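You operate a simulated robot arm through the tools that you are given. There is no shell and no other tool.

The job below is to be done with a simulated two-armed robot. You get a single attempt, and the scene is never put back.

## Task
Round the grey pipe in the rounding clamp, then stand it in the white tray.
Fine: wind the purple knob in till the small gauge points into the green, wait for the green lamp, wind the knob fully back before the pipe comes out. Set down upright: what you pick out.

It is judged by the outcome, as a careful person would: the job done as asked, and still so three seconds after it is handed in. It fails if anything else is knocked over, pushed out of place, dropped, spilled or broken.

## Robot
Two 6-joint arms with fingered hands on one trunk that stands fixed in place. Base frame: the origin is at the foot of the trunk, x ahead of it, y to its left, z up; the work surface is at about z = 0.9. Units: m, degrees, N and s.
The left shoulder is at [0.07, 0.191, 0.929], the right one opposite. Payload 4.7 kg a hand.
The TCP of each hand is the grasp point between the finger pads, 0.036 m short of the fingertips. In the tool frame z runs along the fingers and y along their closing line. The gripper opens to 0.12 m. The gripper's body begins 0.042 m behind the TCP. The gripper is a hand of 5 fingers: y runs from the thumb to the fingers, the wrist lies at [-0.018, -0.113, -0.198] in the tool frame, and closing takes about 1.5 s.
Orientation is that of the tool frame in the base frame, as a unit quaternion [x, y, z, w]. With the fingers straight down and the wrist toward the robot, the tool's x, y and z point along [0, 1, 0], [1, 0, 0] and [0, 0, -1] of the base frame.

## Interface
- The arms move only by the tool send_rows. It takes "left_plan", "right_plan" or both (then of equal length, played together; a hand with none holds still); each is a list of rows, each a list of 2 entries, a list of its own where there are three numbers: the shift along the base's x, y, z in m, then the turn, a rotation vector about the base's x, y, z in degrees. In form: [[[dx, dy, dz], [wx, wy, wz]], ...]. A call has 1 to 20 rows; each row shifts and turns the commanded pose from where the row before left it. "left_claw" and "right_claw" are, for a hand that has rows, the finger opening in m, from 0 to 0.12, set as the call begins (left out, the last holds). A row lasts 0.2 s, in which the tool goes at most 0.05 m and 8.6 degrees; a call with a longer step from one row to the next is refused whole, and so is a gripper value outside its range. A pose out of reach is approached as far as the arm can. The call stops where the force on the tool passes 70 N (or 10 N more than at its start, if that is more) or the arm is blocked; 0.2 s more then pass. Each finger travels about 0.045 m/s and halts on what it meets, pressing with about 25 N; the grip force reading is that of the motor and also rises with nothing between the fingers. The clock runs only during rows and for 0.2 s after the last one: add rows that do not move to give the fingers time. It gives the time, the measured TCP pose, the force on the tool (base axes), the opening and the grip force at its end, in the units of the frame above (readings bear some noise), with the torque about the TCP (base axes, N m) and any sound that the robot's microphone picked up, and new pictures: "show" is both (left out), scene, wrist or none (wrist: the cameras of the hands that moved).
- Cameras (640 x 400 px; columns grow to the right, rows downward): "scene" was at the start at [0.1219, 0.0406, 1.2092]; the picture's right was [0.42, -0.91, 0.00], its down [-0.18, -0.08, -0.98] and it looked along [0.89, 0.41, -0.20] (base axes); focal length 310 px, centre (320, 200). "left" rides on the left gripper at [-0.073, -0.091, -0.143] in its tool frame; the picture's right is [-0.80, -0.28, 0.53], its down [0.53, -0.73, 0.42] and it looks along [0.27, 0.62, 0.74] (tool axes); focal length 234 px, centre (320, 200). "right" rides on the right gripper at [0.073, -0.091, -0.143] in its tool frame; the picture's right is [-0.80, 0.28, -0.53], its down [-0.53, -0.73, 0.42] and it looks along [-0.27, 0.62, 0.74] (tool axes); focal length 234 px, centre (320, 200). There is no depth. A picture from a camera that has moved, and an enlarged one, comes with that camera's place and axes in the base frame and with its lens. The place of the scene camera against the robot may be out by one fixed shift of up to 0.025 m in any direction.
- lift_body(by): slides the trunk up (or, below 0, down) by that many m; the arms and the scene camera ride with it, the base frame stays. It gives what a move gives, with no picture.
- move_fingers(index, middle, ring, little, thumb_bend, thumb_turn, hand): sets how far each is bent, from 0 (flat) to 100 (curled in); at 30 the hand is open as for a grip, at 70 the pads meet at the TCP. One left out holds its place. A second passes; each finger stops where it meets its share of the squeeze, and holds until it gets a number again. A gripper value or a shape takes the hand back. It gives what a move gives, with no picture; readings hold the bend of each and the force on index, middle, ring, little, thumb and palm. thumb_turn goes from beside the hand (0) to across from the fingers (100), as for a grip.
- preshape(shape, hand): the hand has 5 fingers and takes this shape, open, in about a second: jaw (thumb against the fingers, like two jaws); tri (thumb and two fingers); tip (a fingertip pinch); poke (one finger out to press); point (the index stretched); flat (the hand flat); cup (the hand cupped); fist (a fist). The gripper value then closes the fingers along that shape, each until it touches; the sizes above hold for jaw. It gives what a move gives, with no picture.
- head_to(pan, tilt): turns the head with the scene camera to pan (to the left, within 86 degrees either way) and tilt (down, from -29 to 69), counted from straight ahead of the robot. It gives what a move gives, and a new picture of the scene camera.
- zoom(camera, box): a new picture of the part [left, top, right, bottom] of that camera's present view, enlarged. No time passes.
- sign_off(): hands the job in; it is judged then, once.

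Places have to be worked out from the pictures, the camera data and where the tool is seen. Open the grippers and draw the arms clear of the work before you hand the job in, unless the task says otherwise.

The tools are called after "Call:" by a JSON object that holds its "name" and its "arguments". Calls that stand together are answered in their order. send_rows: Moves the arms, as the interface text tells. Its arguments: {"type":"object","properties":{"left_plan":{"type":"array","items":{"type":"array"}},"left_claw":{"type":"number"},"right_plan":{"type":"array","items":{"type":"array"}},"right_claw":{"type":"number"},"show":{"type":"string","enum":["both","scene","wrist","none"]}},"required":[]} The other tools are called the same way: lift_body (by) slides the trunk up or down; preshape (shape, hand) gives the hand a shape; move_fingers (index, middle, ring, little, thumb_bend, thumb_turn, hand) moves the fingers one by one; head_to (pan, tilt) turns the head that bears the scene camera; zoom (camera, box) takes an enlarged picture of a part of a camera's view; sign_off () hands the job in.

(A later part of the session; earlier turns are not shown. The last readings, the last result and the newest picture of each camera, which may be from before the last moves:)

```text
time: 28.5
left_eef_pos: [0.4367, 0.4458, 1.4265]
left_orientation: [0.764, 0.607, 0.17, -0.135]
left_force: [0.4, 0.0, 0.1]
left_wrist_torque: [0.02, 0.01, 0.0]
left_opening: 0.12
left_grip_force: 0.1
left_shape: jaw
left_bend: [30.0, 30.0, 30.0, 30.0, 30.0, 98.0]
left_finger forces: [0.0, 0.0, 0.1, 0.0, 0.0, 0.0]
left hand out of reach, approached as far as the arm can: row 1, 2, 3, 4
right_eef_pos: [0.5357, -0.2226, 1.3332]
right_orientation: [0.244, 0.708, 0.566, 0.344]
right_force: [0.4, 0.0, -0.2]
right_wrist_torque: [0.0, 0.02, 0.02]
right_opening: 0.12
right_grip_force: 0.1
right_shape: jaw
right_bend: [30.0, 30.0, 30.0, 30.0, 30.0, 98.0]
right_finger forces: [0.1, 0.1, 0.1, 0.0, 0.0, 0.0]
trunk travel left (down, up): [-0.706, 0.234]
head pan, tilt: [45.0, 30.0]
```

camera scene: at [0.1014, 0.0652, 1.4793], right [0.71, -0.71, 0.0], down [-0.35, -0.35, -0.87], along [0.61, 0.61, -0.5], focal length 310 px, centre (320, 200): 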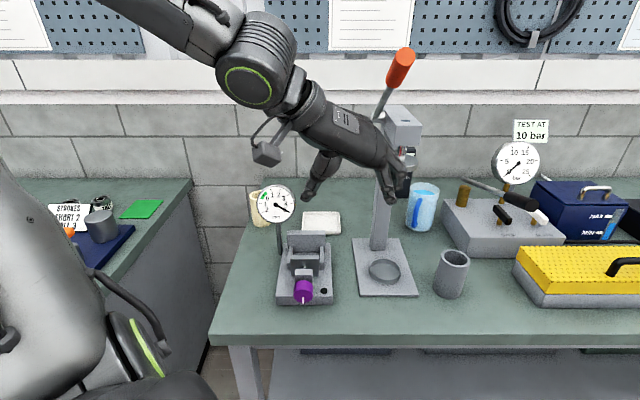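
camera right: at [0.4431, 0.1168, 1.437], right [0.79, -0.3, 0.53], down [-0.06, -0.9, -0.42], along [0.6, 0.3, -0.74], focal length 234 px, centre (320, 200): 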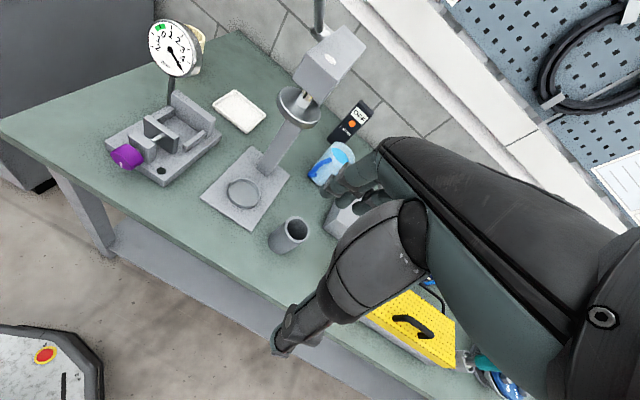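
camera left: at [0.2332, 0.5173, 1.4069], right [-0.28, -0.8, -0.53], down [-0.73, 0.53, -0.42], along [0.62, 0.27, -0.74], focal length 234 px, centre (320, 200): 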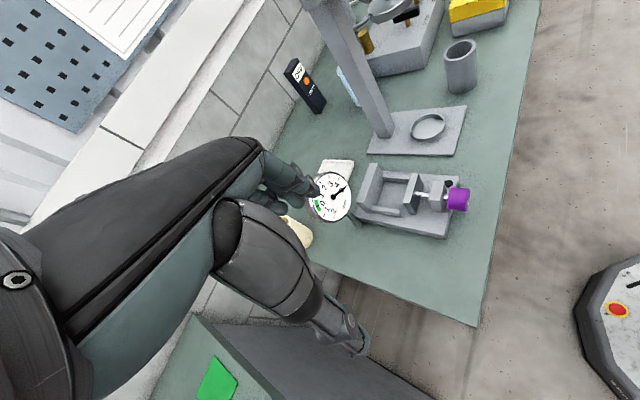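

These results fit a vertical shoulder axis that the wrist can't come too near, so crossing to the right has to be done farther out over the bench front. I'll return the hand to the working yaw above the clamp and lower it to 1.30 m.

Call:
{"name": "send_rows", "arguments": {"left_plan": [[[-0.0068, 0.0056, -0.0253], [0, 0, -6.4]], [[-0.0068, 0.0056, -0.0253], [0, 0, -6.4]], [[-0.0068, 0.0056, -0.0253], [0, 0, -6.4]], [[-0.0068, 0.0056, -0.0253], [0, 0, -6.4]], [[-0.0068, 0.0056, -0.0253], [0, 0, -6.4]]], "show": "both"}}

```text
time: 29.7
left_eef_pos: [0.448, 0.4228, 1.3255]
left_orientation: [0.903, 0.373, 0.199, -0.081]
left_force: [1.0, 1.0, -0.3]
left_wrist_torque: [-0.04, 0.03, 0.02]
left_opening: 0.1202
left_grip_force: 0.2
left_shape: jaw
left_bend: [30.0, 30.0, 30.0, 30.0, 30.0, 98.0]
left_finger forces: [0.0, 0.1, 0.1, 0.0, 0.0, 0.0]
left hand out of reach, approached as far as the arm can: row 3, 4, 5
right_eef_pos: [0.5388, -0.2178, 1.3323]
right_orientation: [0.244, 0.709, 0.564, 0.345]
right_force: [0.9, 1.4, -0.1]
right_wrist_torque: [-0.02, 0.0, -0.01]
right_opening: 0.1197
right_grip_force: 0.0
right_shape: jaw
right_bend: [30.0, 30.0, 30.0, 30.0, 30.0, 98.0]
right_finger forces: [0.1, 0.0, 0.0, 0.0, 0.0, 0.0]
trunk travel left (down, up): [-0.706, 0.234]
head pan, tilt: [45.0, 30.0]
camera scene: at [0.1041, 0.0715, 1.4789], right [0.71, -0.71, 0.0], down [-0.36, -0.36, -0.86], along [0.61, 0.61, -0.5], focal length 310 px, centre (320, 200)
camera left: at [0.2955, 0.3982, 1.4264], right [-0.56, -0.16, -0.81], down [-0.05, 0.99, -0.16], along [0.83, -0.05, -0.56], focal length 234 px, centre (320, 200)
```

scene: 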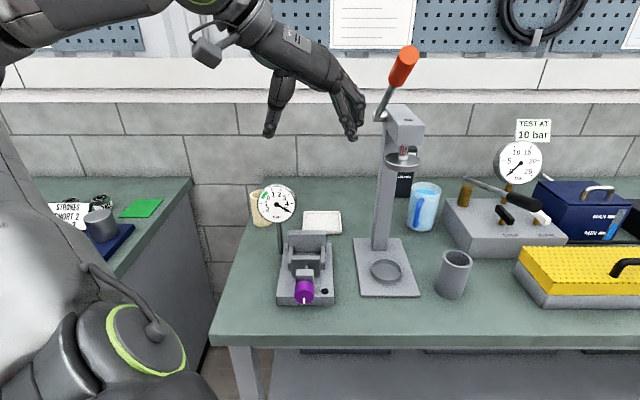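
left: 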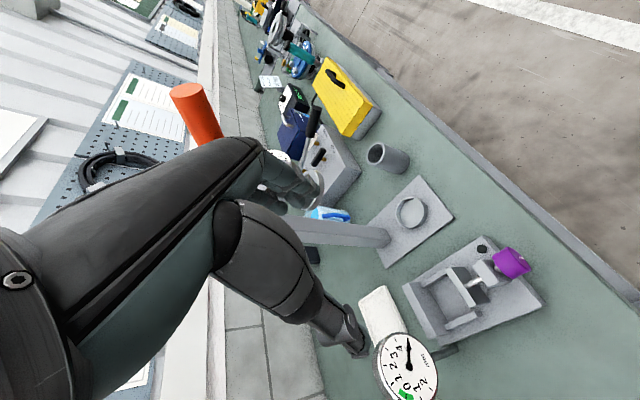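

That limit pushed the other way, which points to the wrist being near a singular pose when the hand's closing line is sideways. I'll look at the whole left arm to see its elbow and wrist layout.

Call:
{"name": "head_to", "arguments": {"pan": 80, "tilt": -5}}

```text
time: 30.7
left_eef_pos: [0.4468, 0.4177, 1.329]
left_orientation: [0.902, 0.374, 0.201, -0.083]
left_force: [-0.1, -0.5, 0.4]
left_wrist_torque: [0.0, -0.02, 0.01]
left_opening: 0.1197
left_grip_force: 0.1
left_shape: jaw
left_bend: [30.0, 30.0, 30.0, 30.0, 30.0, 98.0]
left_finger forces: [0.0, 0.1, 0.0, 0.1, 0.1, 0.0]
right_eef_pos: [0.5373, -0.2231, 1.3327]
right_orientation: [0.244, 0.708, 0.566, 0.345]
right_force: [0.7, 0.7, 0.2]
right_wrist_torque: [0.0, -0.01, -0.04]
right_opening: 0.1198
right_grip_force: 0.0
right_shape: jaw
right_bend: [30.0, 30.0, 30.0, 30.0, 30.0, 98.0]
right_finger forces: [0.0, 0.0, 0.1, 0.0, 0.1, 0.0]
trunk travel left (down, up): [-0.706, 0.234]
head pan, tilt: [80.0, -5.0]
camera scene: at [0.0527, 0.0873, 1.5354], right [0.98, -0.17, 0.0], down [0.01, 0.09, -1.0], along [0.17, 0.98, 0.09], focal length 310 px, centre (320, 200)
```

scene: 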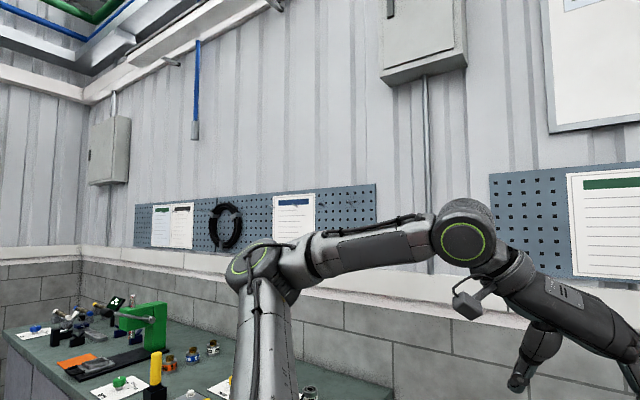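

The arm's base axis points forward and up, so with the trunk raised and the hand kept low with fingers straight down, every target should be reachable. I'll return the left hand to straight down, wrist toward the robot, above the clamp.

Call:
{"name": "send_rows", "arguments": {"left_plan": [[[-0.003, 0.0114, -0.0032], [-5.89, 5.89, 0]], [[-0.003, 0.0114, -0.0032], [-5.89, 5.89, 0]], [[-0.003, 0.0114, -0.0032], [-5.89, 5.89, 0]], [[-0.003, 0.0114, -0.0032], [0, 0, 7.5]], [[-0.003, 0.0114, -0.0032], [0, 0, 7.5]], [[-0.003, 0.0114, -0.0032], [0, 0, 7.5]], [[-0.003, 0.0114, -0.0032], [0, 0, 7.5]], [[-0.003, 0.0114, -0.0032], [0, 0, 7.5]], [[-0.003, 0.0114, -0.0032], [0, 0, 7.5]]], "show": "none"}}

Call:
{"name": "send_rows", "arguments": {"left_plan": [[[0, 0, 0], [0, 0, 0]], [[0.01, 0, -0.02], [0, 0, 0]]], "show": "none"}}

```text
time: 32.7
left_eef_pos: [0.4736, 0.4877, 1.316]
left_orientation: [0.707, 0.707, -0.001, -0.001]
left_force: [-0.2, 0.4, -0.3]
left_wrist_torque: [-0.07, 0.02, -0.02]
left_opening: 0.12
left_grip_force: 0.0
left_shape: jaw
left_bend: [30.0, 30.0, 30.0, 30.0, 30.0, 98.0]
left_finger forces: [0.1, 0.1, 0.0, 0.1, 0.0, 0.0]
left hand out of reach, approached as far as the arm can: row 1, 4, 5, 7, 8
right_eef_pos: [0.5371, -0.2209, 1.3314]
right_orientation: [0.243, 0.709, 0.565, 0.345]
right_force: [-0.2, 0.1, -0.4]
right_wrist_torque: [-0.04, 0.0, -0.04]
right_opening: 0.12
right_grip_force: 0.1
right_shape: jaw
right_bend: [30.0, 30.0, 30.0, 30.0, 30.0, 98.0]
right_finger forces: [0.1, 0.0, 0.0, 0.0, 0.0, 0.1]
trunk travel left (down, up): [-0.706, 0.234]
head pan, tilt: [80.0, -5.0]
```

```text
time: 33.3
left_eef_pos: [0.4825, 0.4888, 1.295]
left_orientation: [0.707, 0.707, -0.002, 0.0]
left_force: [0.9, 0.8, 0.1]
left_wrist_torque: [-0.02, 0.01, -0.03]
left_opening: 0.1199
left_grip_force: 0.1
left_shape: jaw
left_bend: [30.0, 30.0, 30.0, 30.0, 30.0, 98.0]
left_finger forces: [0.1, 0.0, 0.1, 0.0, 0.1, 0.0]
right_eef_pos: [0.537, -0.2208, 1.3316]
right_orientation: [0.245, 0.708, 0.565, 0.345]
right_force: [0.6, 0.8, 0.2]
right_wrist_torque: [-0.01, -0.02, 0.03]
right_opening: 0.1199
right_grip_force: 0.0
right_shape: jaw
right_bend: [30.0, 30.0, 30.0, 30.0, 30.0, 98.0]
right_finger forces: [0.0, 0.0, 0.0, 0.0, 0.1, 0.0]
trunk travel left (down, up): [-0.706, 0.234]
head pan, tilt: [80.0, -5.0]
```

Straight-down works here with no limit reported. I'll lower the hand a bit, then raise the trunk another 0.15 m, so the wrist can pass below the shoulder axis when crossing to the pipe.

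Call:
{"name": "send_rows", "arguments": {"left_plan": [[[-0.01, -0.01, -0.035], [0, 0, 0]], [[-0.01, -0.01, -0.035], [0, 0, 0]], [[-0.01, -0.01, -0.035], [0, 0, 0]]], "show": "none"}}

Call:
{"name": "lift_body", "arguments": {"by": 0.15}}

Call:
{"name": "head_to", "arguments": {"pan": 40, "tilt": 42}}

```text
time: 34.1
left_eef_pos: [0.4734, 0.4463, 1.2076]
left_orientation: [0.708, 0.706, -0.001, 0.0]
left_force: [0.7, -0.3, 0.1]
left_wrist_torque: [-0.03, 0.03, -0.01]
left_opening: 0.12
left_grip_force: 0.0
left_shape: jaw
left_bend: [30.0, 30.0, 30.0, 30.0, 30.0, 98.0]
left_finger forces: [0.0, 0.1, 0.0, 0.1, 0.1, 0.0]
left hand out of reach, approached as far as the arm can: row 1, 2, 3
right_eef_pos: [0.5371, -0.2203, 1.3315]
right_orientation: [0.244, 0.708, 0.565, 0.345]
right_force: [0.5, 0.7, 0.4]
right_wrist_torque: [0.01, 0.01, 0.01]
right_opening: 0.12
right_grip_force: 0.0
right_shape: jaw
right_bend: [30.0, 30.0, 30.0, 30.0, 30.0, 98.0]
right_finger forces: [0.1, 0.0, 0.1, 0.0, 0.1, 0.1]
trunk travel left (down, up): [-0.706, 0.234]
head pan, tilt: [80.0, -5.0]
```

```text
time: 35.8
left_eef_pos: [0.4723, 0.4435, 1.359]
left_orientation: [0.708, 0.706, 0.0, 0.001]
left_force: [-0.3, 0.3, 0.2]
left_wrist_torque: [0.01, -0.02, -0.02]
left_opening: 0.1198
left_grip_force: 0.1
left_shape: jaw
left_bend: [30.0, 30.0, 30.0, 30.0, 30.0, 98.0]
left_finger forces: [0.0, 0.0, 0.0, 0.1, 0.0, 0.1]
right_eef_pos: [0.5365, -0.222, 1.4817]
right_orientation: [0.244, 0.708, 0.566, 0.345]
right_force: [0.8, -0.5, 0.7]
right_wrist_torque: [-0.01, 0.0, 0.02]
right_opening: 0.12
right_grip_force: 0.0
right_shape: jaw
right_bend: [30.0, 30.0, 30.0, 30.0, 30.0, 98.0]
right_finger forces: [0.0, 0.0, 0.0, 0.0, 0.0, 0.1]
trunk travel left (down, up): [-0.856, 0.084]
head pan, tilt: [80.0, -5.0]
```

```text
time: 37.0
left_eef_pos: [0.4723, 0.4445, 1.358]
left_orientation: [0.708, 0.706, 0.001, 0.0]
left_force: [-0.4, 0.7, 0.6]
left_wrist_torque: [0.03, 0.03, 0.0]
left_opening: 0.1197
left_grip_force: 0.0
left_shape: jaw
left_bend: [30.0, 30.0, 30.0, 30.0, 30.0, 98.0]
left_finger forces: [0.0, 0.1, 0.1, 0.1, 0.1, 0.0]
right_eef_pos: [0.5361, -0.222, 1.4806]
right_orientation: [0.244, 0.708, 0.566, 0.345]
right_force: [0.1, 0.4, 0.0]
right_wrist_torque: [0.0, 0.0, -0.01]
right_opening: 0.1196
right_grip_force: 0.1
right_shape: jaw
right_bend: [30.0, 30.0, 30.0, 30.0, 30.0, 98.0]
right_finger forces: [0.1, 0.0, 0.0, 0.0, 0.0, 0.0]
trunk travel left (down, up): [-0.856, 0.084]
head pan, tilt: [40.0, 42.0]
camera scene: at [0.1014, 0.0552, 1.6111], right [0.64, -0.77, 0.0], down [-0.51, -0.43, -0.74], along [0.57, 0.48, -0.67], focal length 310 px, centre (320, 200)
```

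scene: 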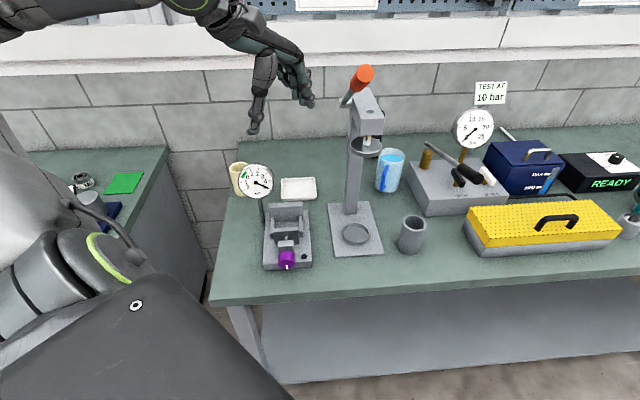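

Good overview now. I'll lower the left hand straight down towards 1.15 m, stepping slightly outward from the trunk.

Call:
{"name": "send_rows", "arguments": {"left_plan": [[[0.003, 0.003, -0.04], [0, 0, 0]], [[0.003, 0.003, -0.04], [0, 0, 0]], [[0.003, 0.003, -0.04], [0, 0, 0]], [[0.003, 0.003, -0.04], [0, 0, 0]], [[0.003, 0.003, -0.04], [0, 0, 0]]], "show": "scene"}}

```text
time: 38.2
left_eef_pos: [0.489, 0.4605, 1.1553]
left_orientation: [0.708, 0.706, 0.0, 0.001]
left_force: [-0.3, -0.5, -0.1]
left_wrist_torque: [-0.04, 0.05, 0.01]
left_opening: 0.1199
left_grip_force: 0.1
left_shape: jaw
left_bend: [30.0, 30.0, 30.0, 30.0, 30.0, 98.0]
left_finger forces: [0.1, 0.0, 0.1, 0.0, 0.0, 0.0]
right_eef_pos: [0.5368, -0.222, 1.4823]
right_orientation: [0.244, 0.708, 0.566, 0.345]
right_force: [0.1, 0.6, 0.2]
right_wrist_torque: [0.04, 0.0, 0.01]
right_opening: 0.12
right_grip_force: 0.1
right_shape: jaw
right_bend: [30.0, 30.0, 30.0, 30.0, 30.0, 98.0]
right_finger forces: [0.1, 0.0, 0.0, 0.0, 0.1, 0.1]
trunk travel left (down, up): [-0.856, 0.084]
head pan, tilt: [40.0, 42.0]
camera scene: at [0.1023, 0.0566, 1.611], right [0.64, -0.77, 0.0], down [-0.51, -0.43, -0.74], along [0.57, 0.48, -0.67], focal length 310 px, centre (320, 200)
```

scene: 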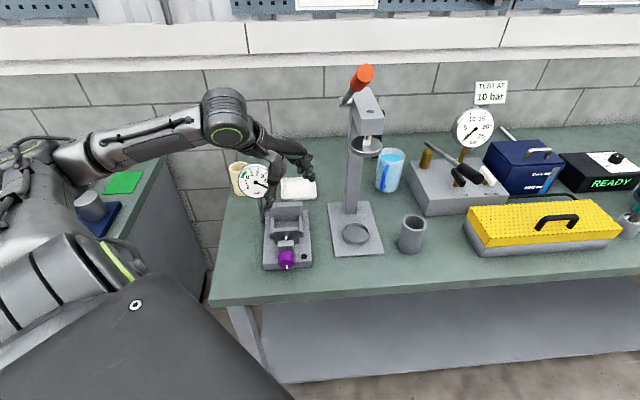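

That move tracked exactly. Now I'll cross towards the pipe along the bench front, staying low enough to pass in front of and below the press ram.

Call:
{"name": "send_rows", "arguments": {"left_plan": [[[-0.0097, -0.0252, -0.0185], [0, 0, 0]], [[-0.0097, -0.0252, -0.0185], [0, 0, 0]], [[-0.0097, -0.0252, -0.0185], [0, 0, 0]], [[0.02, -0.0267, -0.0067], [0, 0, 0]], [[0.02, -0.0267, -0.0067], [0, 0, 0]], [[0.02, -0.0267, -0.0067], [0, 0, 0]]], "show": "scene"}}

```text
time: 39.6
left_eef_pos: [0.5213, 0.3017, 1.0859]
left_orientation: [0.708, 0.706, 0.001, -0.001]
left_force: [-0.2, 0.2, -0.6]
left_wrist_torque: [0.03, -0.03, -0.02]
left_opening: 0.1198
left_grip_force: 0.0
left_shape: jaw
left_bend: [30.0, 30.0, 30.0, 30.0, 30.0, 98.0]
left_finger forces: [0.0, 0.0, 0.0, 0.0, 0.0, 0.0]
right_eef_pos: [0.5362, -0.2246, 1.4816]
right_orientation: [0.245, 0.707, 0.566, 0.345]
right_force: [-1.2, -0.3, -0.8]
right_wrist_torque: [0.04, 0.01, -0.01]
right_opening: 0.1199
right_grip_force: 0.1
right_shape: jaw
right_bend: [30.0, 30.0, 30.0, 30.0, 30.0, 98.0]
right_finger forces: [0.0, 0.0, 0.0, 0.1, 0.0, 0.0]
trunk travel left (down, up): [-0.856, 0.084]
head pan, tilt: [40.0, 42.0]
camera scene: at [0.102, 0.0527, 1.6111], right [0.64, -0.77, 0.0], down [-0.51, -0.43, -0.74], along [0.57, 0.48, -0.67], focal length 310 px, centre (320, 200)
```

scene: 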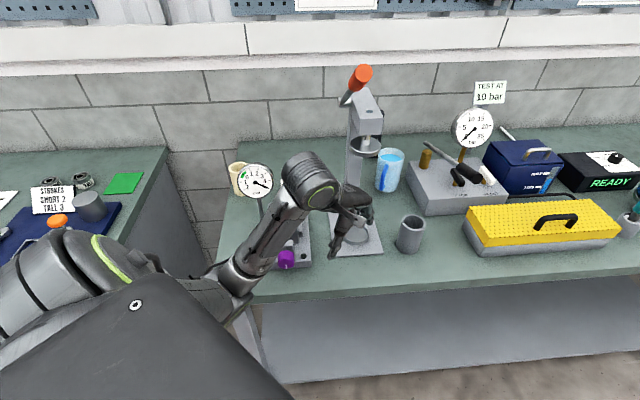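

No limits hit. Continuing along the front of the bench and then in over the pipe at 1.08 m, with pictures to centre on it.

Call:
{"name": "send_rows", "arguments": {"left_plan": [[[0.0267, -0.0255, 0], [0, 0, 0]], [[0.0267, -0.0255, 0], [0, 0, 0]], [[0.0267, -0.0255, 0], [0, 0, 0]], [[0.025, 0, 0], [0, 0, 0]], [[0.025, 0, 0], [0, 0, 0]]], "show": "both"}}

```text
time: 40.8
left_eef_pos: [0.6507, 0.2266, 1.083]
left_orientation: [0.708, 0.706, 0.0, -0.001]
left_force: [-0.3, 0.3, 0.1]
left_wrist_torque: [0.0, -0.01, -0.01]
left_opening: 0.1197
left_grip_force: 0.1
left_shape: jaw
left_bend: [30.0, 30.0, 30.0, 30.0, 30.0, 98.0]
left_finger forces: [0.0, 0.0, 0.0, 0.1, 0.1, 0.0]
right_eef_pos: [0.5364, -0.2222, 1.482]
right_orientation: [0.244, 0.708, 0.566, 0.344]
right_force: [-1.2, -0.5, -0.4]
right_wrist_torque: [0.0, 0.03, 0.05]
right_opening: 0.1201
right_grip_force: 0.0
right_shape: jaw
right_bend: [30.0, 30.0, 30.0, 30.0, 30.0, 98.0]
right_finger forces: [0.0, 0.0, 0.0, 0.0, 0.0, 0.0]
trunk travel left (down, up): [-0.856, 0.084]
head pan, tilt: [40.0, 42.0]
camera scene: at [0.1026, 0.0547, 1.6109], right [0.64, -0.77, 0.0], down [-0.51, -0.43, -0.74], along [0.57, 0.48, -0.67], focal length 310 px, centre (320, 200)
camera left: at [0.5595, 0.1536, 1.2272], right [-0.28, -0.8, -0.53], down [-0.73, 0.53, -0.42], along [0.62, 0.26, -0.74], focal length 234 px, centre (320, 200)
```

scene: 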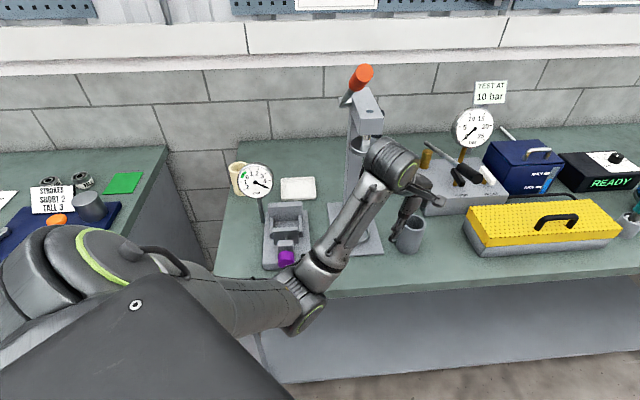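
left: 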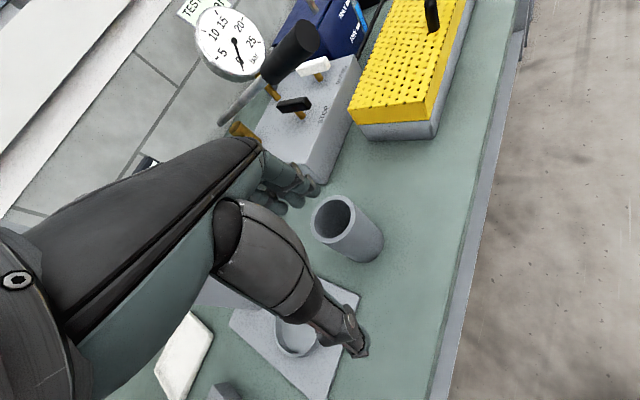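

The pipe shows clearly in the wrist picture between thumb and fingers. I'll enlarge it to measure its centre and roundness.

Call:
{"name": "zoom", "arguments": {"camera": "left", "box": [280, 165, 410, 285]}}

Call:
{"name": "zoom", "arguments": {"camera": "scene", "box": [330, 120, 480, 270]}}

```text
3.33 times, centred on (345, 225) of left
camera zoom: at [0.5595, 0.1536, 1.2272], right [-0.28, -0.8, -0.53], down [-0.73, 0.53, -0.42], along [0.62, 0.26, -0.74], focal length 781 px, centre (237, 117)
```

zoom: 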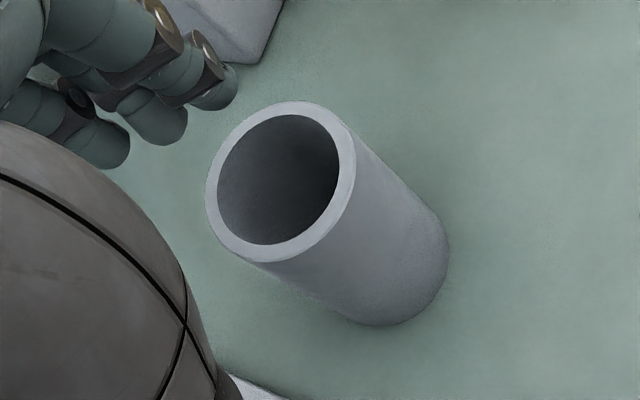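

```text
2.67 times, centred on (405, 195) of scene
camera zoom: at [0.1026, 0.0547, 1.6109], right [0.64, -0.77, 0.0], down [-0.51, -0.43, -0.74], along [0.57, 0.48, -0.67], focal length 826 px, centre (93, 213)
```

zoom: 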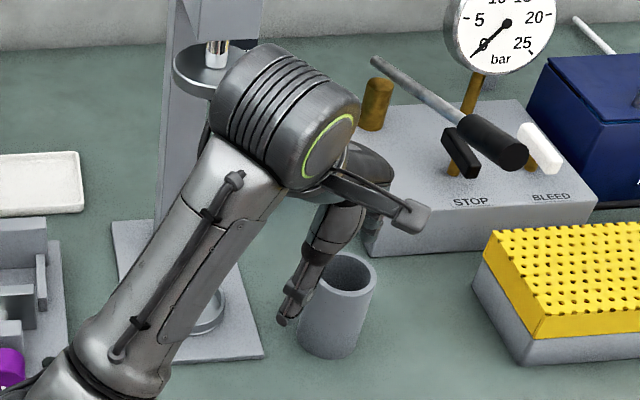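

The pipe centre computes to (0.715, 0.229), diameter about 62 mm, round in all the directions I measured. I'll centre over it and then lower so the fingertips come about 3.5 cm below its rim.

Call:
{"name": "send_rows", "arguments": {"left_plan": [[[0.0215, 0.0008, 0], [0, 0, 0]], [[0.0215, 0.0008, 0], [0, 0, 0]], [[0.0215, 0.0008, 0], [0, 0, 0]], [[0, 0, -0.02], [0, 0, 0]], [[0, 0, -0.01], [0, 0, 0]]], "show": "both"}}

```text
time: 42.0
left_eef_pos: [0.713, 0.2302, 1.0508]
left_orientation: [0.707, 0.707, 0.001, 0.002]
left_force: [0.1, -0.3, -0.2]
left_wrist_torque: [0.01, 0.02, -0.01]
left_opening: 0.1198
left_grip_force: 0.1
left_shape: jaw
left_bend: [30.0, 30.0, 30.0, 30.0, 30.0, 98.0]
left_finger forces: [0.0, 0.1, 0.0, 0.0, 0.0, 0.0]
right_eef_pos: [0.5352, -0.2229, 1.4827]
right_orientation: [0.245, 0.707, 0.566, 0.346]
right_force: [-0.9, -0.9, 0.1]
right_wrist_torque: [0.03, 0.01, -0.01]
right_opening: 0.12
right_grip_force: 0.0
right_shape: jaw
right_bend: [30.0, 30.0, 30.0, 30.0, 30.0, 98.0]
right_finger forces: [0.1, 0.1, 0.0, 0.1, 0.1, 0.0]
trunk travel left (down, up): [-0.856, 0.084]
head pan, tilt: [40.0, 42.0]
camera scene: at [0.1015, 0.0549, 1.6111], right [0.64, -0.77, 0.0], down [-0.51, -0.43, -0.74], along [0.57, 0.48, -0.67], focal length 310 px, centre (320, 200)
camera left: at [0.6215, 0.1568, 1.1957], right [-0.28, -0.8, -0.53], down [-0.73, 0.53, -0.42], along [0.62, 0.27, -0.74], focal length 234 px, centre (320, 200)
```

scene: 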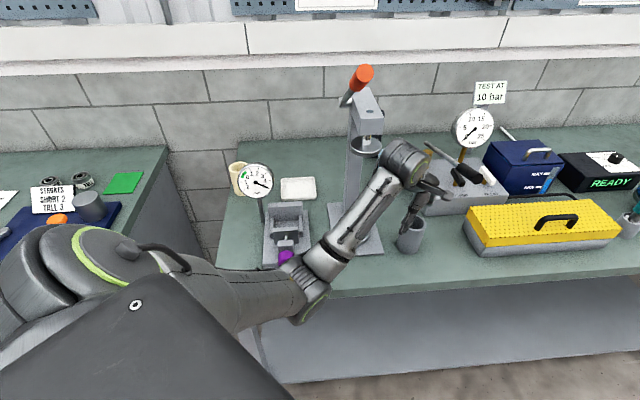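
left: 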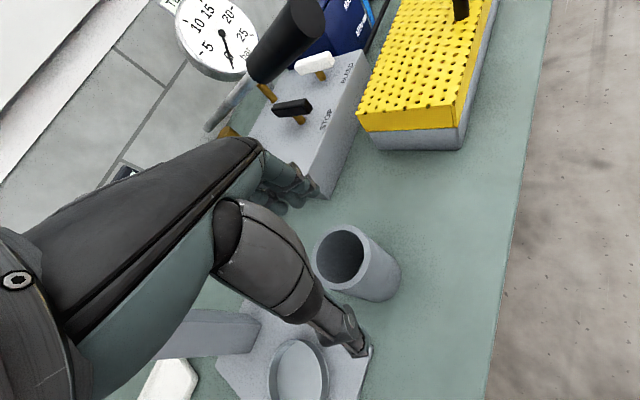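

The pipe top shows where expected below the grasp point (within about 3 mm). Lowering to 1.003 m and watching for contact.

Call:
{"name": "send_rows", "arguments": {"left_plan": [[[0.001, -0.0005, -0.016], [0, 0, 0]], [[0.001, -0.0005, -0.016], [0, 0, 0]], [[0, 0, -0.016], [0, 0, 0]]], "show": "both"}}

```text
time: 42.8
left_eef_pos: [0.7152, 0.2289, 1.0059]
left_orientation: [0.707, 0.707, 0.001, 0.0]
left_force: [-0.5, -0.7, -0.1]
left_wrist_torque: [-0.01, 0.04, 0.02]
left_opening: 0.12
left_grip_force: 0.1
left_shape: jaw
left_bend: [30.0, 30.0, 30.0, 30.0, 30.0, 98.0]
left_finger forces: [0.0, 0.0, 0.1, 0.0, 0.0, 0.1]
right_eef_pos: [0.5359, -0.2217, 1.4824]
right_orientation: [0.245, 0.707, 0.566, 0.345]
right_force: [-0.3, 0.1, -1.0]
right_wrist_torque: [-0.01, -0.03, -0.02]
right_opening: 0.1199
right_grip_force: 0.0
right_shape: jaw
right_bend: [30.0, 30.0, 30.0, 30.0, 30.0, 98.0]
right_finger forces: [0.1, 0.0, 0.1, 0.1, 0.1, 0.0]
trunk travel left (down, up): [-0.856, 0.084]
head pan, tilt: [40.0, 42.0]
camera scene: at [0.1016, 0.055, 1.6111], right [0.64, -0.77, 0.0], down [-0.51, -0.43, -0.74], along [0.57, 0.48, -0.67], focal length 310 px, centre (320, 200)
camera left: at [0.6237, 0.1547, 1.1504], right [-0.28, -0.8, -0.53], down [-0.73, 0.53, -0.43], along [0.62, 0.27, -0.74], focal length 234 px, centre (320, 200)
```

scene: 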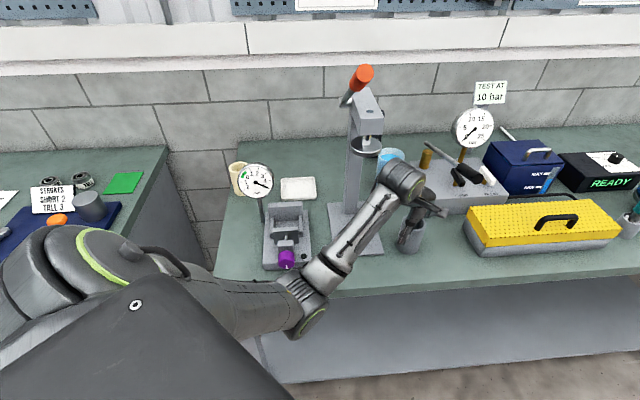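
left: 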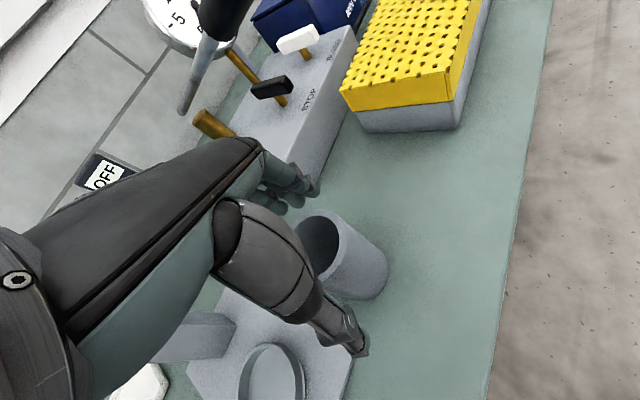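

Hand is around the pipe with no contact force. Closing the fingers on it now, with still rows to let them settle.

Call:
{"name": "send_rows", "arguments": {"left_plan": [[[0, 0, 0], [0, 0, 0]], [[0, 0, 0], [0, 0, 0]], [[0, 0, 0], [0, 0, 0]], [[0, 0, 0], [0, 0, 0]], [[0, 0, 0], [0, 0, 0]], [[0, 0, 0], [0, 0, 0]], [[0, 0, 0], [0, 0, 0]], [[0, 0, 0], [0, 0, 0]], [[0, 0, 0], [0, 0, 0]]], "left_claw": 0.04, "show": "both"}}

```text
time: 44.8
left_eef_pos: [0.7153, 0.2273, 1.007]
left_orientation: [0.707, 0.707, 0.0, 0.001]
left_force: [-0.9, -0.2, 0.4]
left_wrist_torque: [-0.01, 0.01, -0.02]
left_opening: 0.0502
left_grip_force: 25.3
left_shape: jaw
left_bend: [74.0, 47.0, 51.0, 47.0, 73.0, 100.0]
left_finger forces: [13.1, 7.0, 0.1, 0.0, 21.3, 0.0]
right_eef_pos: [0.5368, -0.2232, 1.4814]
right_orientation: [0.244, 0.708, 0.566, 0.345]
right_force: [-0.2, 0.3, -0.9]
right_wrist_torque: [0.0, 0.0, 0.0]
right_opening: 0.1201
right_grip_force: 0.1
right_shape: jaw
right_bend: [30.0, 30.0, 30.0, 30.0, 30.0, 98.0]
right_finger forces: [0.0, 0.1, 0.0, 0.0, 0.0, 0.1]
trunk travel left (down, up): [-0.856, 0.084]
head pan, tilt: [40.0, 42.0]
camera scene: at [0.1016, 0.055, 1.611], right [0.64, -0.77, 0.0], down [-0.51, -0.43, -0.74], along [0.57, 0.48, -0.67], focal length 310 px, centre (320, 200)
camera left: at [0.6236, 0.1546, 1.1506], right [-0.28, -0.8, -0.53], down [-0.73, 0.53, -0.43], along [0.62, 0.26, -0.74], focal length 234 px, centre (320, 200)
```

scene: 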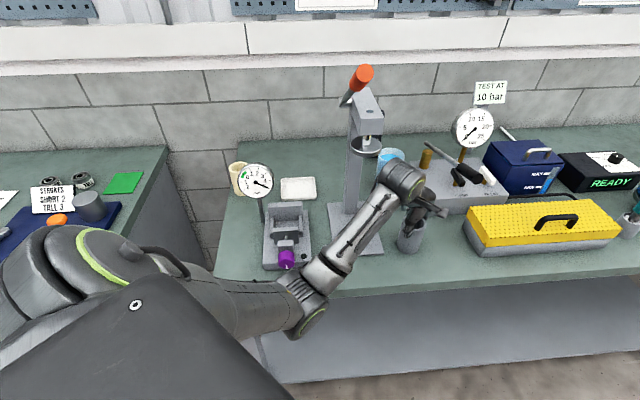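
left: 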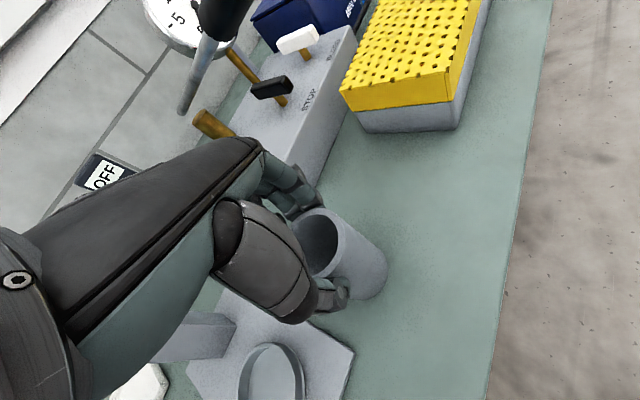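

Index and thumb bent much further (74, 73) than the others, which looks odd for a 62 mm pipe. I'll enlarge the picture to see how they contact.

Call:
{"name": "zoom", "arguments": {"camera": "left", "box": [230, 150, 420, 330]}}

Call:
{"name": "zoom", "arguments": {"camera": "scene", "box": [360, 150, 470, 270]}}

```text
2.22 times, centred on (325, 240) of left
camera zoom: at [0.6236, 0.1546, 1.1506], right [-0.28, -0.8, -0.53], down [-0.73, 0.53, -0.43], along [0.62, 0.26, -0.74], focal length 520 px, centre (309, 111)
```

zoom: 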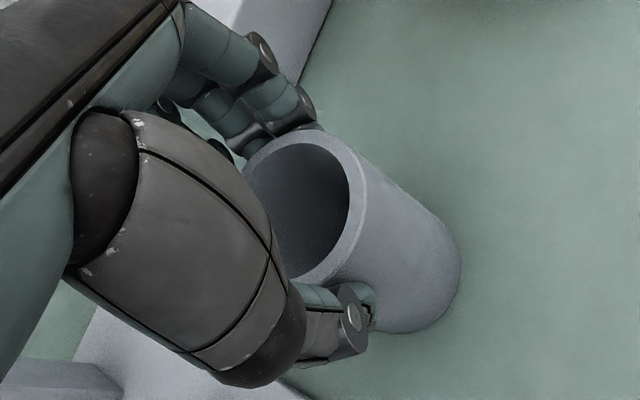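

```text
3.33 times, centred on (415, 210) of scene
camera zoom: at [0.1016, 0.055, 1.611], right [0.64, -0.77, 0.0], down [-0.51, -0.43, -0.74], along [0.57, 0.48, -0.67], focal length 1032 px, centre (3, 167)
```

zoom: 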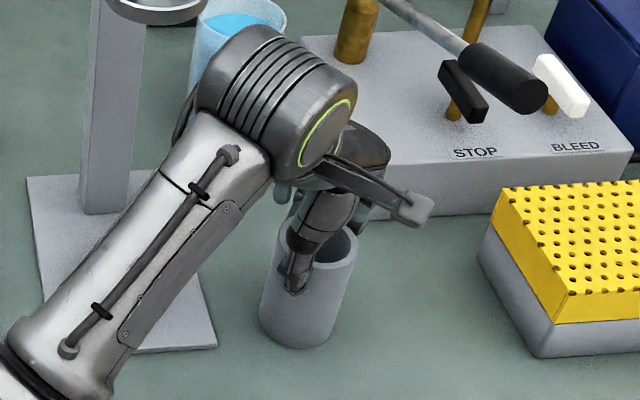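

The thumb is on the near-left of the pipe and the fingers are on its far side, so it does look gripped. I'll lift 3 cm and check that it comes up straight and steady.

Call:
{"name": "send_rows", "arguments": {"left_plan": [[[0, 0, 0.01], [0, 0, 0]], [[0, 0, 0.01], [0, 0, 0]], [[0, 0, 0.01], [0, 0, 0]], [[0, 0, 0], [0, 0, 0]]], "show": "both"}}

Call:
{"name": "zoom", "arguments": {"camera": "left", "box": [230, 150, 420, 330]}}

Call:
{"name": "zoom", "arguments": {"camera": "scene", "box": [360, 150, 470, 270]}}

```text
time: 45.8
left_eef_pos: [0.7157, 0.2263, 1.0349]
left_orientation: [0.708, 0.706, 0.0, 0.001]
left_force: [-0.2, 0.2, -0.4]
left_wrist_torque: [0.0, 0.01, -0.02]
left_opening: 0.0507
left_grip_force: 24.8
left_shape: jaw
left_bend: [74.0, 47.0, 51.0, 47.0, 73.0, 100.0]
left_finger forces: [13.2, 7.1, 0.0, 0.1, 21.3, 0.1]
right_eef_pos: [0.5361, -0.2219, 1.4817]
right_orientation: [0.244, 0.708, 0.566, 0.345]
right_force: [0.6, -0.2, 1.1]
right_wrist_torque: [0.03, 0.02, 0.0]
right_opening: 0.12
right_grip_force: 0.0
right_shape: jaw
right_bend: [30.0, 30.0, 30.0, 30.0, 30.0, 98.0]
right_finger forces: [0.1, 0.0, 0.0, 0.0, 0.0, 0.0]
trunk travel left (down, up): [-0.856, 0.084]
head pan, tilt: [40.0, 42.0]
camera scene: at [0.1017, 0.055, 1.611], right [0.64, -0.77, 0.0], down [-0.51, -0.43, -0.74], along [0.57, 0.48, -0.67], focal length 310 px, centre (320, 200)
camera left: at [0.6239, 0.1548, 1.1795], right [-0.28, -0.8, -0.53], down [-0.73, 0.53, -0.43], along [0.62, 0.26, -0.74], focal length 234 px, centre (320, 200)
```

scene: 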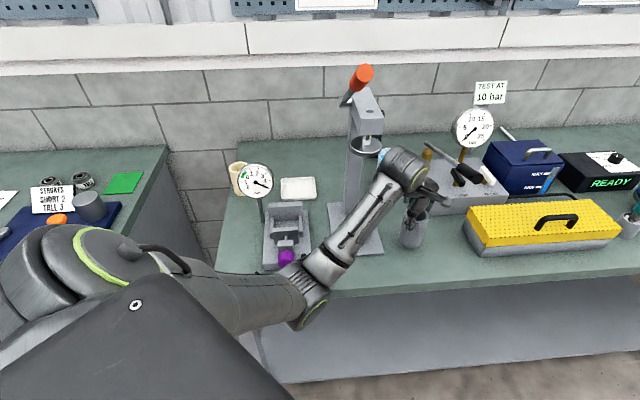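
left: 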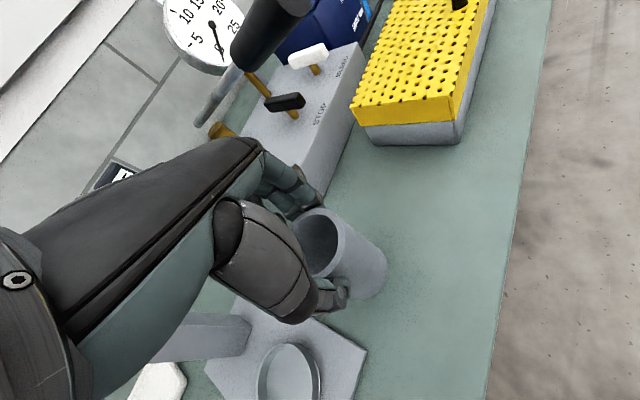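

```text
2.22 times, centred on (325, 240) of left
camera zoom: at [0.6239, 0.1548, 1.1795], right [-0.28, -0.8, -0.53], down [-0.73, 0.53, -0.43], along [0.62, 0.26, -0.74], focal length 520 px, centre (309, 111)
```

zoom: 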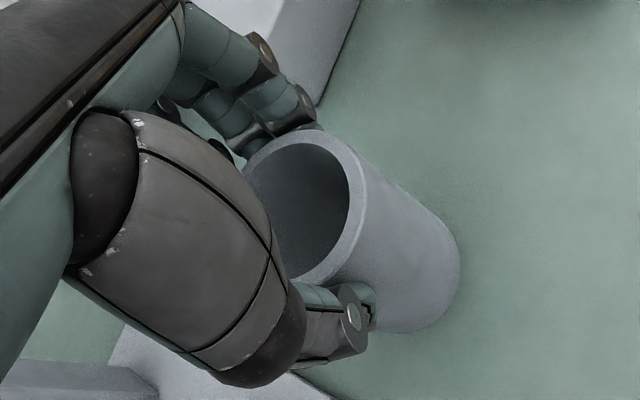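

```text
3.33 times, centred on (415, 210) of scene
camera zoom: at [0.1017, 0.055, 1.611], right [0.64, -0.77, 0.0], down [-0.51, -0.43, -0.74], along [0.57, 0.48, -0.67], focal length 1032 px, centre (3, 167)
```

zoom: 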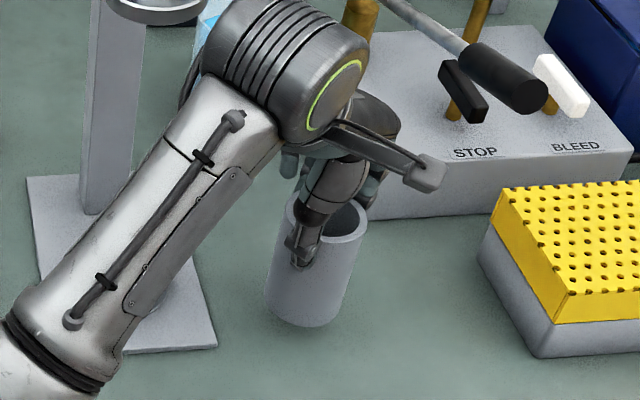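

The pipe rises with the hand and stays upright and centred to within about 3 mm. I'll carry it back along the bench front at about 1.13 m and over to the clamp side.

Call:
{"name": "send_rows", "arguments": {"left_plan": [[[-0.018, 0, 0.032], [0, 0, 0]], [[-0.018, 0, 0.032], [0, 0, 0]], [[-0.018, 0, 0.032], [0, 0, 0]], [[-0.0206, 0, 0], [0, 0, 0]], [[-0.0206, 0, 0], [0, 0, 0]], [[-0.0206, 0, 0], [0, 0, 0]], [[-0.0267, 0.0262, 0], [0, 0, 0]], [[-0.0267, 0.0262, 0], [0, 0, 0]], [[-0.0267, 0.0262, 0], [0, 0, 0]], [[-0.02, 0.0267, 0.0033], [0, 0, 0]], [[-0.02, 0.0267, 0.0033], [0, 0, 0]], [[-0.02, 0.0267, 0.0033], [0, 0, 0]], [[0.003, 0.012, 0.003], [0, 0, 0]]], "show": "both"}}

```text
time: 48.6
left_eef_pos: [0.4841, 0.4084, 1.1179]
left_orientation: [0.709, 0.705, 0.0, 0.001]
left_force: [-0.9, 0.7, -1.6]
left_wrist_torque: [-0.01, 0.0, -0.02]
left_opening: 0.0503
left_grip_force: 25.1
left_shape: jaw
left_bend: [74.0, 47.0, 51.0, 47.0, 73.0, 100.0]
left_finger forces: [13.3, 7.4, 0.0, 0.1, 21.1, 0.1]
left hand out of reach, approached as far as the arm can: row 5, 6, 7
right_eef_pos: [0.5372, -0.2232, 1.4809]
right_orientation: [0.244, 0.708, 0.567, 0.344]
right_force: [-0.3, -0.3, -0.8]
right_wrist_torque: [0.03, 0.0, 0.05]
right_opening: 0.1199
right_grip_force: 0.0
right_shape: jaw
right_bend: [30.0, 30.0, 30.0, 30.0, 30.0, 98.0]
right_finger forces: [0.1, 0.0, 0.0, 0.1, 0.1, 0.0]
trunk travel left (down, up): [-0.856, 0.084]
head pan, tilt: [40.0, 42.0]
camera scene: at [0.1023, 0.055, 1.6109], right [0.64, -0.77, 0.0], down [-0.51, -0.43, -0.74], along [0.57, 0.48, -0.67], focal length 310 px, centre (320, 200)
camera left: at [0.3927, 0.3344, 1.261], right [-0.28, -0.8, -0.53], down [-0.73, 0.53, -0.43], along [0.62, 0.26, -0.74], focal length 234 px, centre (320, 200)
```

scene: 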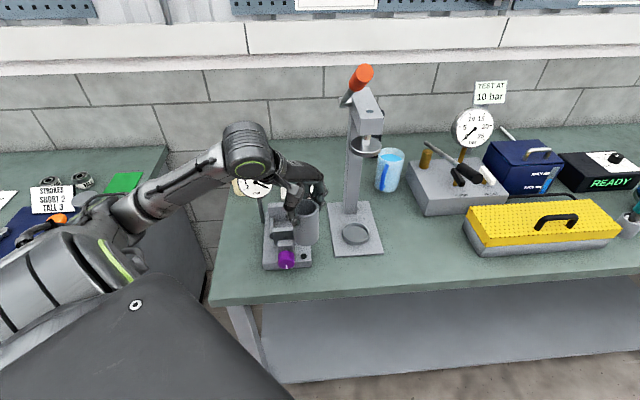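
left: 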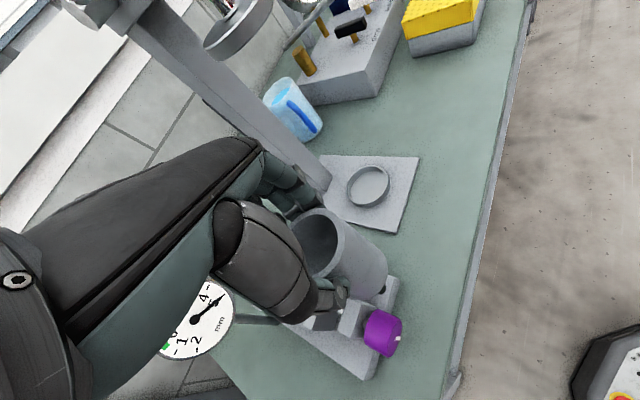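

The arm's axis limit deflected it slightly mid-path, but nothing was touched and the grip force is unchanged. Now I'll bring the pipe over the open jaw gap at 1.14 m.

Call:
{"name": "send_rows", "arguments": {"left_plan": [[[0.004, 0.025, 0.01], [0, 0, 0]], [[0.01, 0.027, 0.008], [0, 0, 0]], [[0.01, 0.027, 0.004], [0, 0, 0]], [[0.009, 0.0272, 0], [0, 0, 0]], [[0, 0, 0], [0, 0, 0]]], "show": "both"}}

Call:
{"name": "zoom", "arguments": {"camera": "scene", "box": [220, 140, 360, 290]}}

Call:
{"name": "zoom", "arguments": {"camera": "left", "box": [230, 150, 460, 370]}}

```text
time: 49.8
left_eef_pos: [0.517, 0.5145, 1.139]
left_orientation: [0.708, 0.706, 0.0, 0.0]
left_force: [0.1, -0.2, -2.4]
left_wrist_torque: [-0.01, 0.04, -0.03]
left_opening: 0.0504
left_grip_force: 25.3
left_shape: jaw
left_bend: [74.0, 47.0, 51.0, 47.0, 73.0, 100.0]
left_finger forces: [13.4, 7.5, 0.0, 0.0, 21.1, 0.0]
right_eef_pos: [0.5366, -0.2223, 1.4819]
right_orientation: [0.244, 0.708, 0.566, 0.345]
right_force: [0.1, -0.5, -0.6]
right_wrist_torque: [0.04, 0.0, 0.03]
right_opening: 0.1201
right_grip_force: 0.1
right_shape: jaw
right_bend: [30.0, 30.0, 30.0, 30.0, 30.0, 98.0]
right_finger forces: [0.0, 0.0, 0.1, 0.0, 0.0, 0.0]
trunk travel left (down, up): [-0.856, 0.084]
head pan, tilt: [40.0, 42.0]
camera scene: at [0.1019, 0.0549, 1.611], right [0.64, -0.77, 0.0], down [-0.51, -0.43, -0.74], along [0.57, 0.48, -0.67], focal length 310 px, centre (320, 200)
camera left: at [0.4253, 0.4403, 1.2828], right [-0.28, -0.8, -0.53], down [-0.73, 0.53, -0.43], along [0.62, 0.26, -0.74], focal length 234 px, centre (320, 200)
```

scene: 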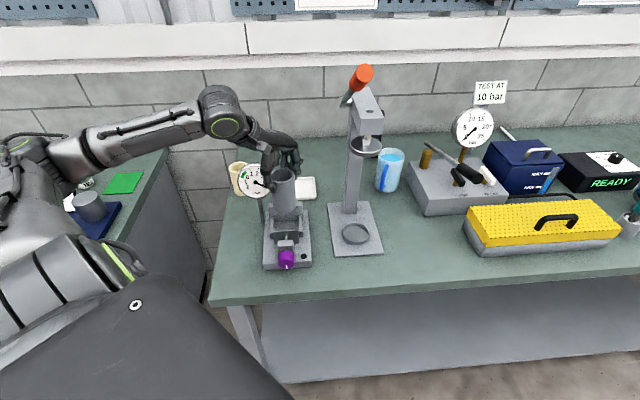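
left: 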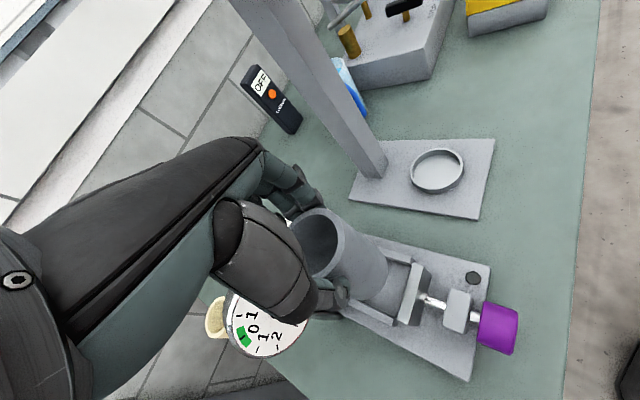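

```text
2.67 times, centred on (290, 215) of scene
camera zoom: at [0.1019, 0.0549, 1.611], right [0.64, -0.77, 0.0], down [-0.51, -0.43, -0.74], along [0.57, 0.48, -0.67], focal length 826 px, centre (400, 160)
```

zoom: 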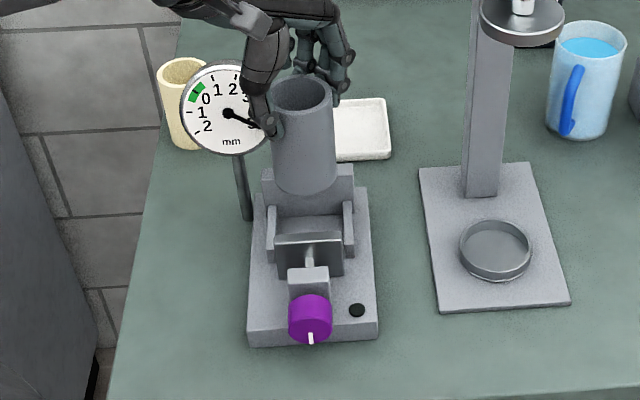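

```text
1.82 times, centred on (345, 260) of left
camera zoom: at [0.4253, 0.4403, 1.2828], right [-0.28, -0.8, -0.53], down [-0.73, 0.53, -0.43], along [0.62, 0.26, -0.74], focal length 426 px, centre (274, 91)
```

zoom: 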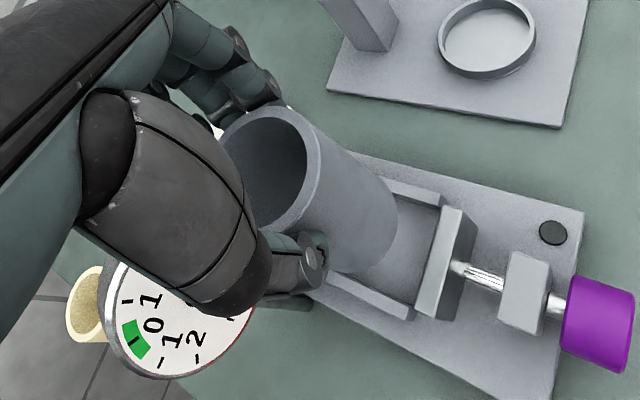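

The pipe hangs over the gap and looks well aligned. I'll enlarge the rails and plate to check the sideways alignment to the millimetre before lowering.

Call:
{"name": "zoom", "arguments": {"camera": "left", "box": [340, 230, 440, 330]}}

Call:
{"name": "zoom", "arguments": {"camera": "scene", "box": [255, 160, 325, 250]}}

```text
4.00 times, centred on (390, 280) of left
camera zoom: at [0.4253, 0.4403, 1.2828], right [-0.28, -0.8, -0.53], down [-0.73, 0.53, -0.43], along [0.62, 0.26, -0.74], focal length 937 px, centre (40, -120)
```

zoom: 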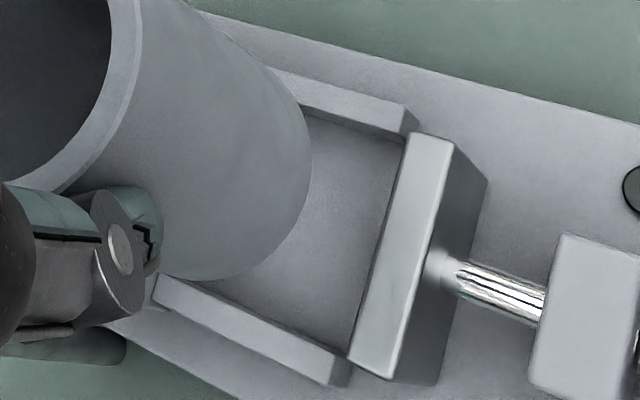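

```text
4.44 times, centred on (290, 205) of scene
camera zoom: at [0.1019, 0.0549, 1.611], right [0.64, -0.77, 0.0], down [-0.51, -0.43, -0.74], along [0.57, 0.48, -0.67], focal length 1376 px, centre (453, 178)
```

zoom: 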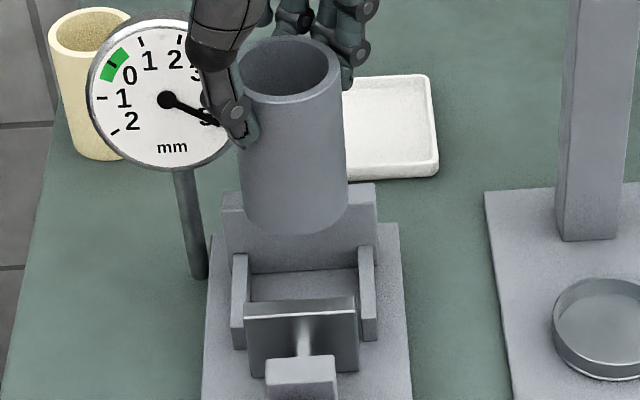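

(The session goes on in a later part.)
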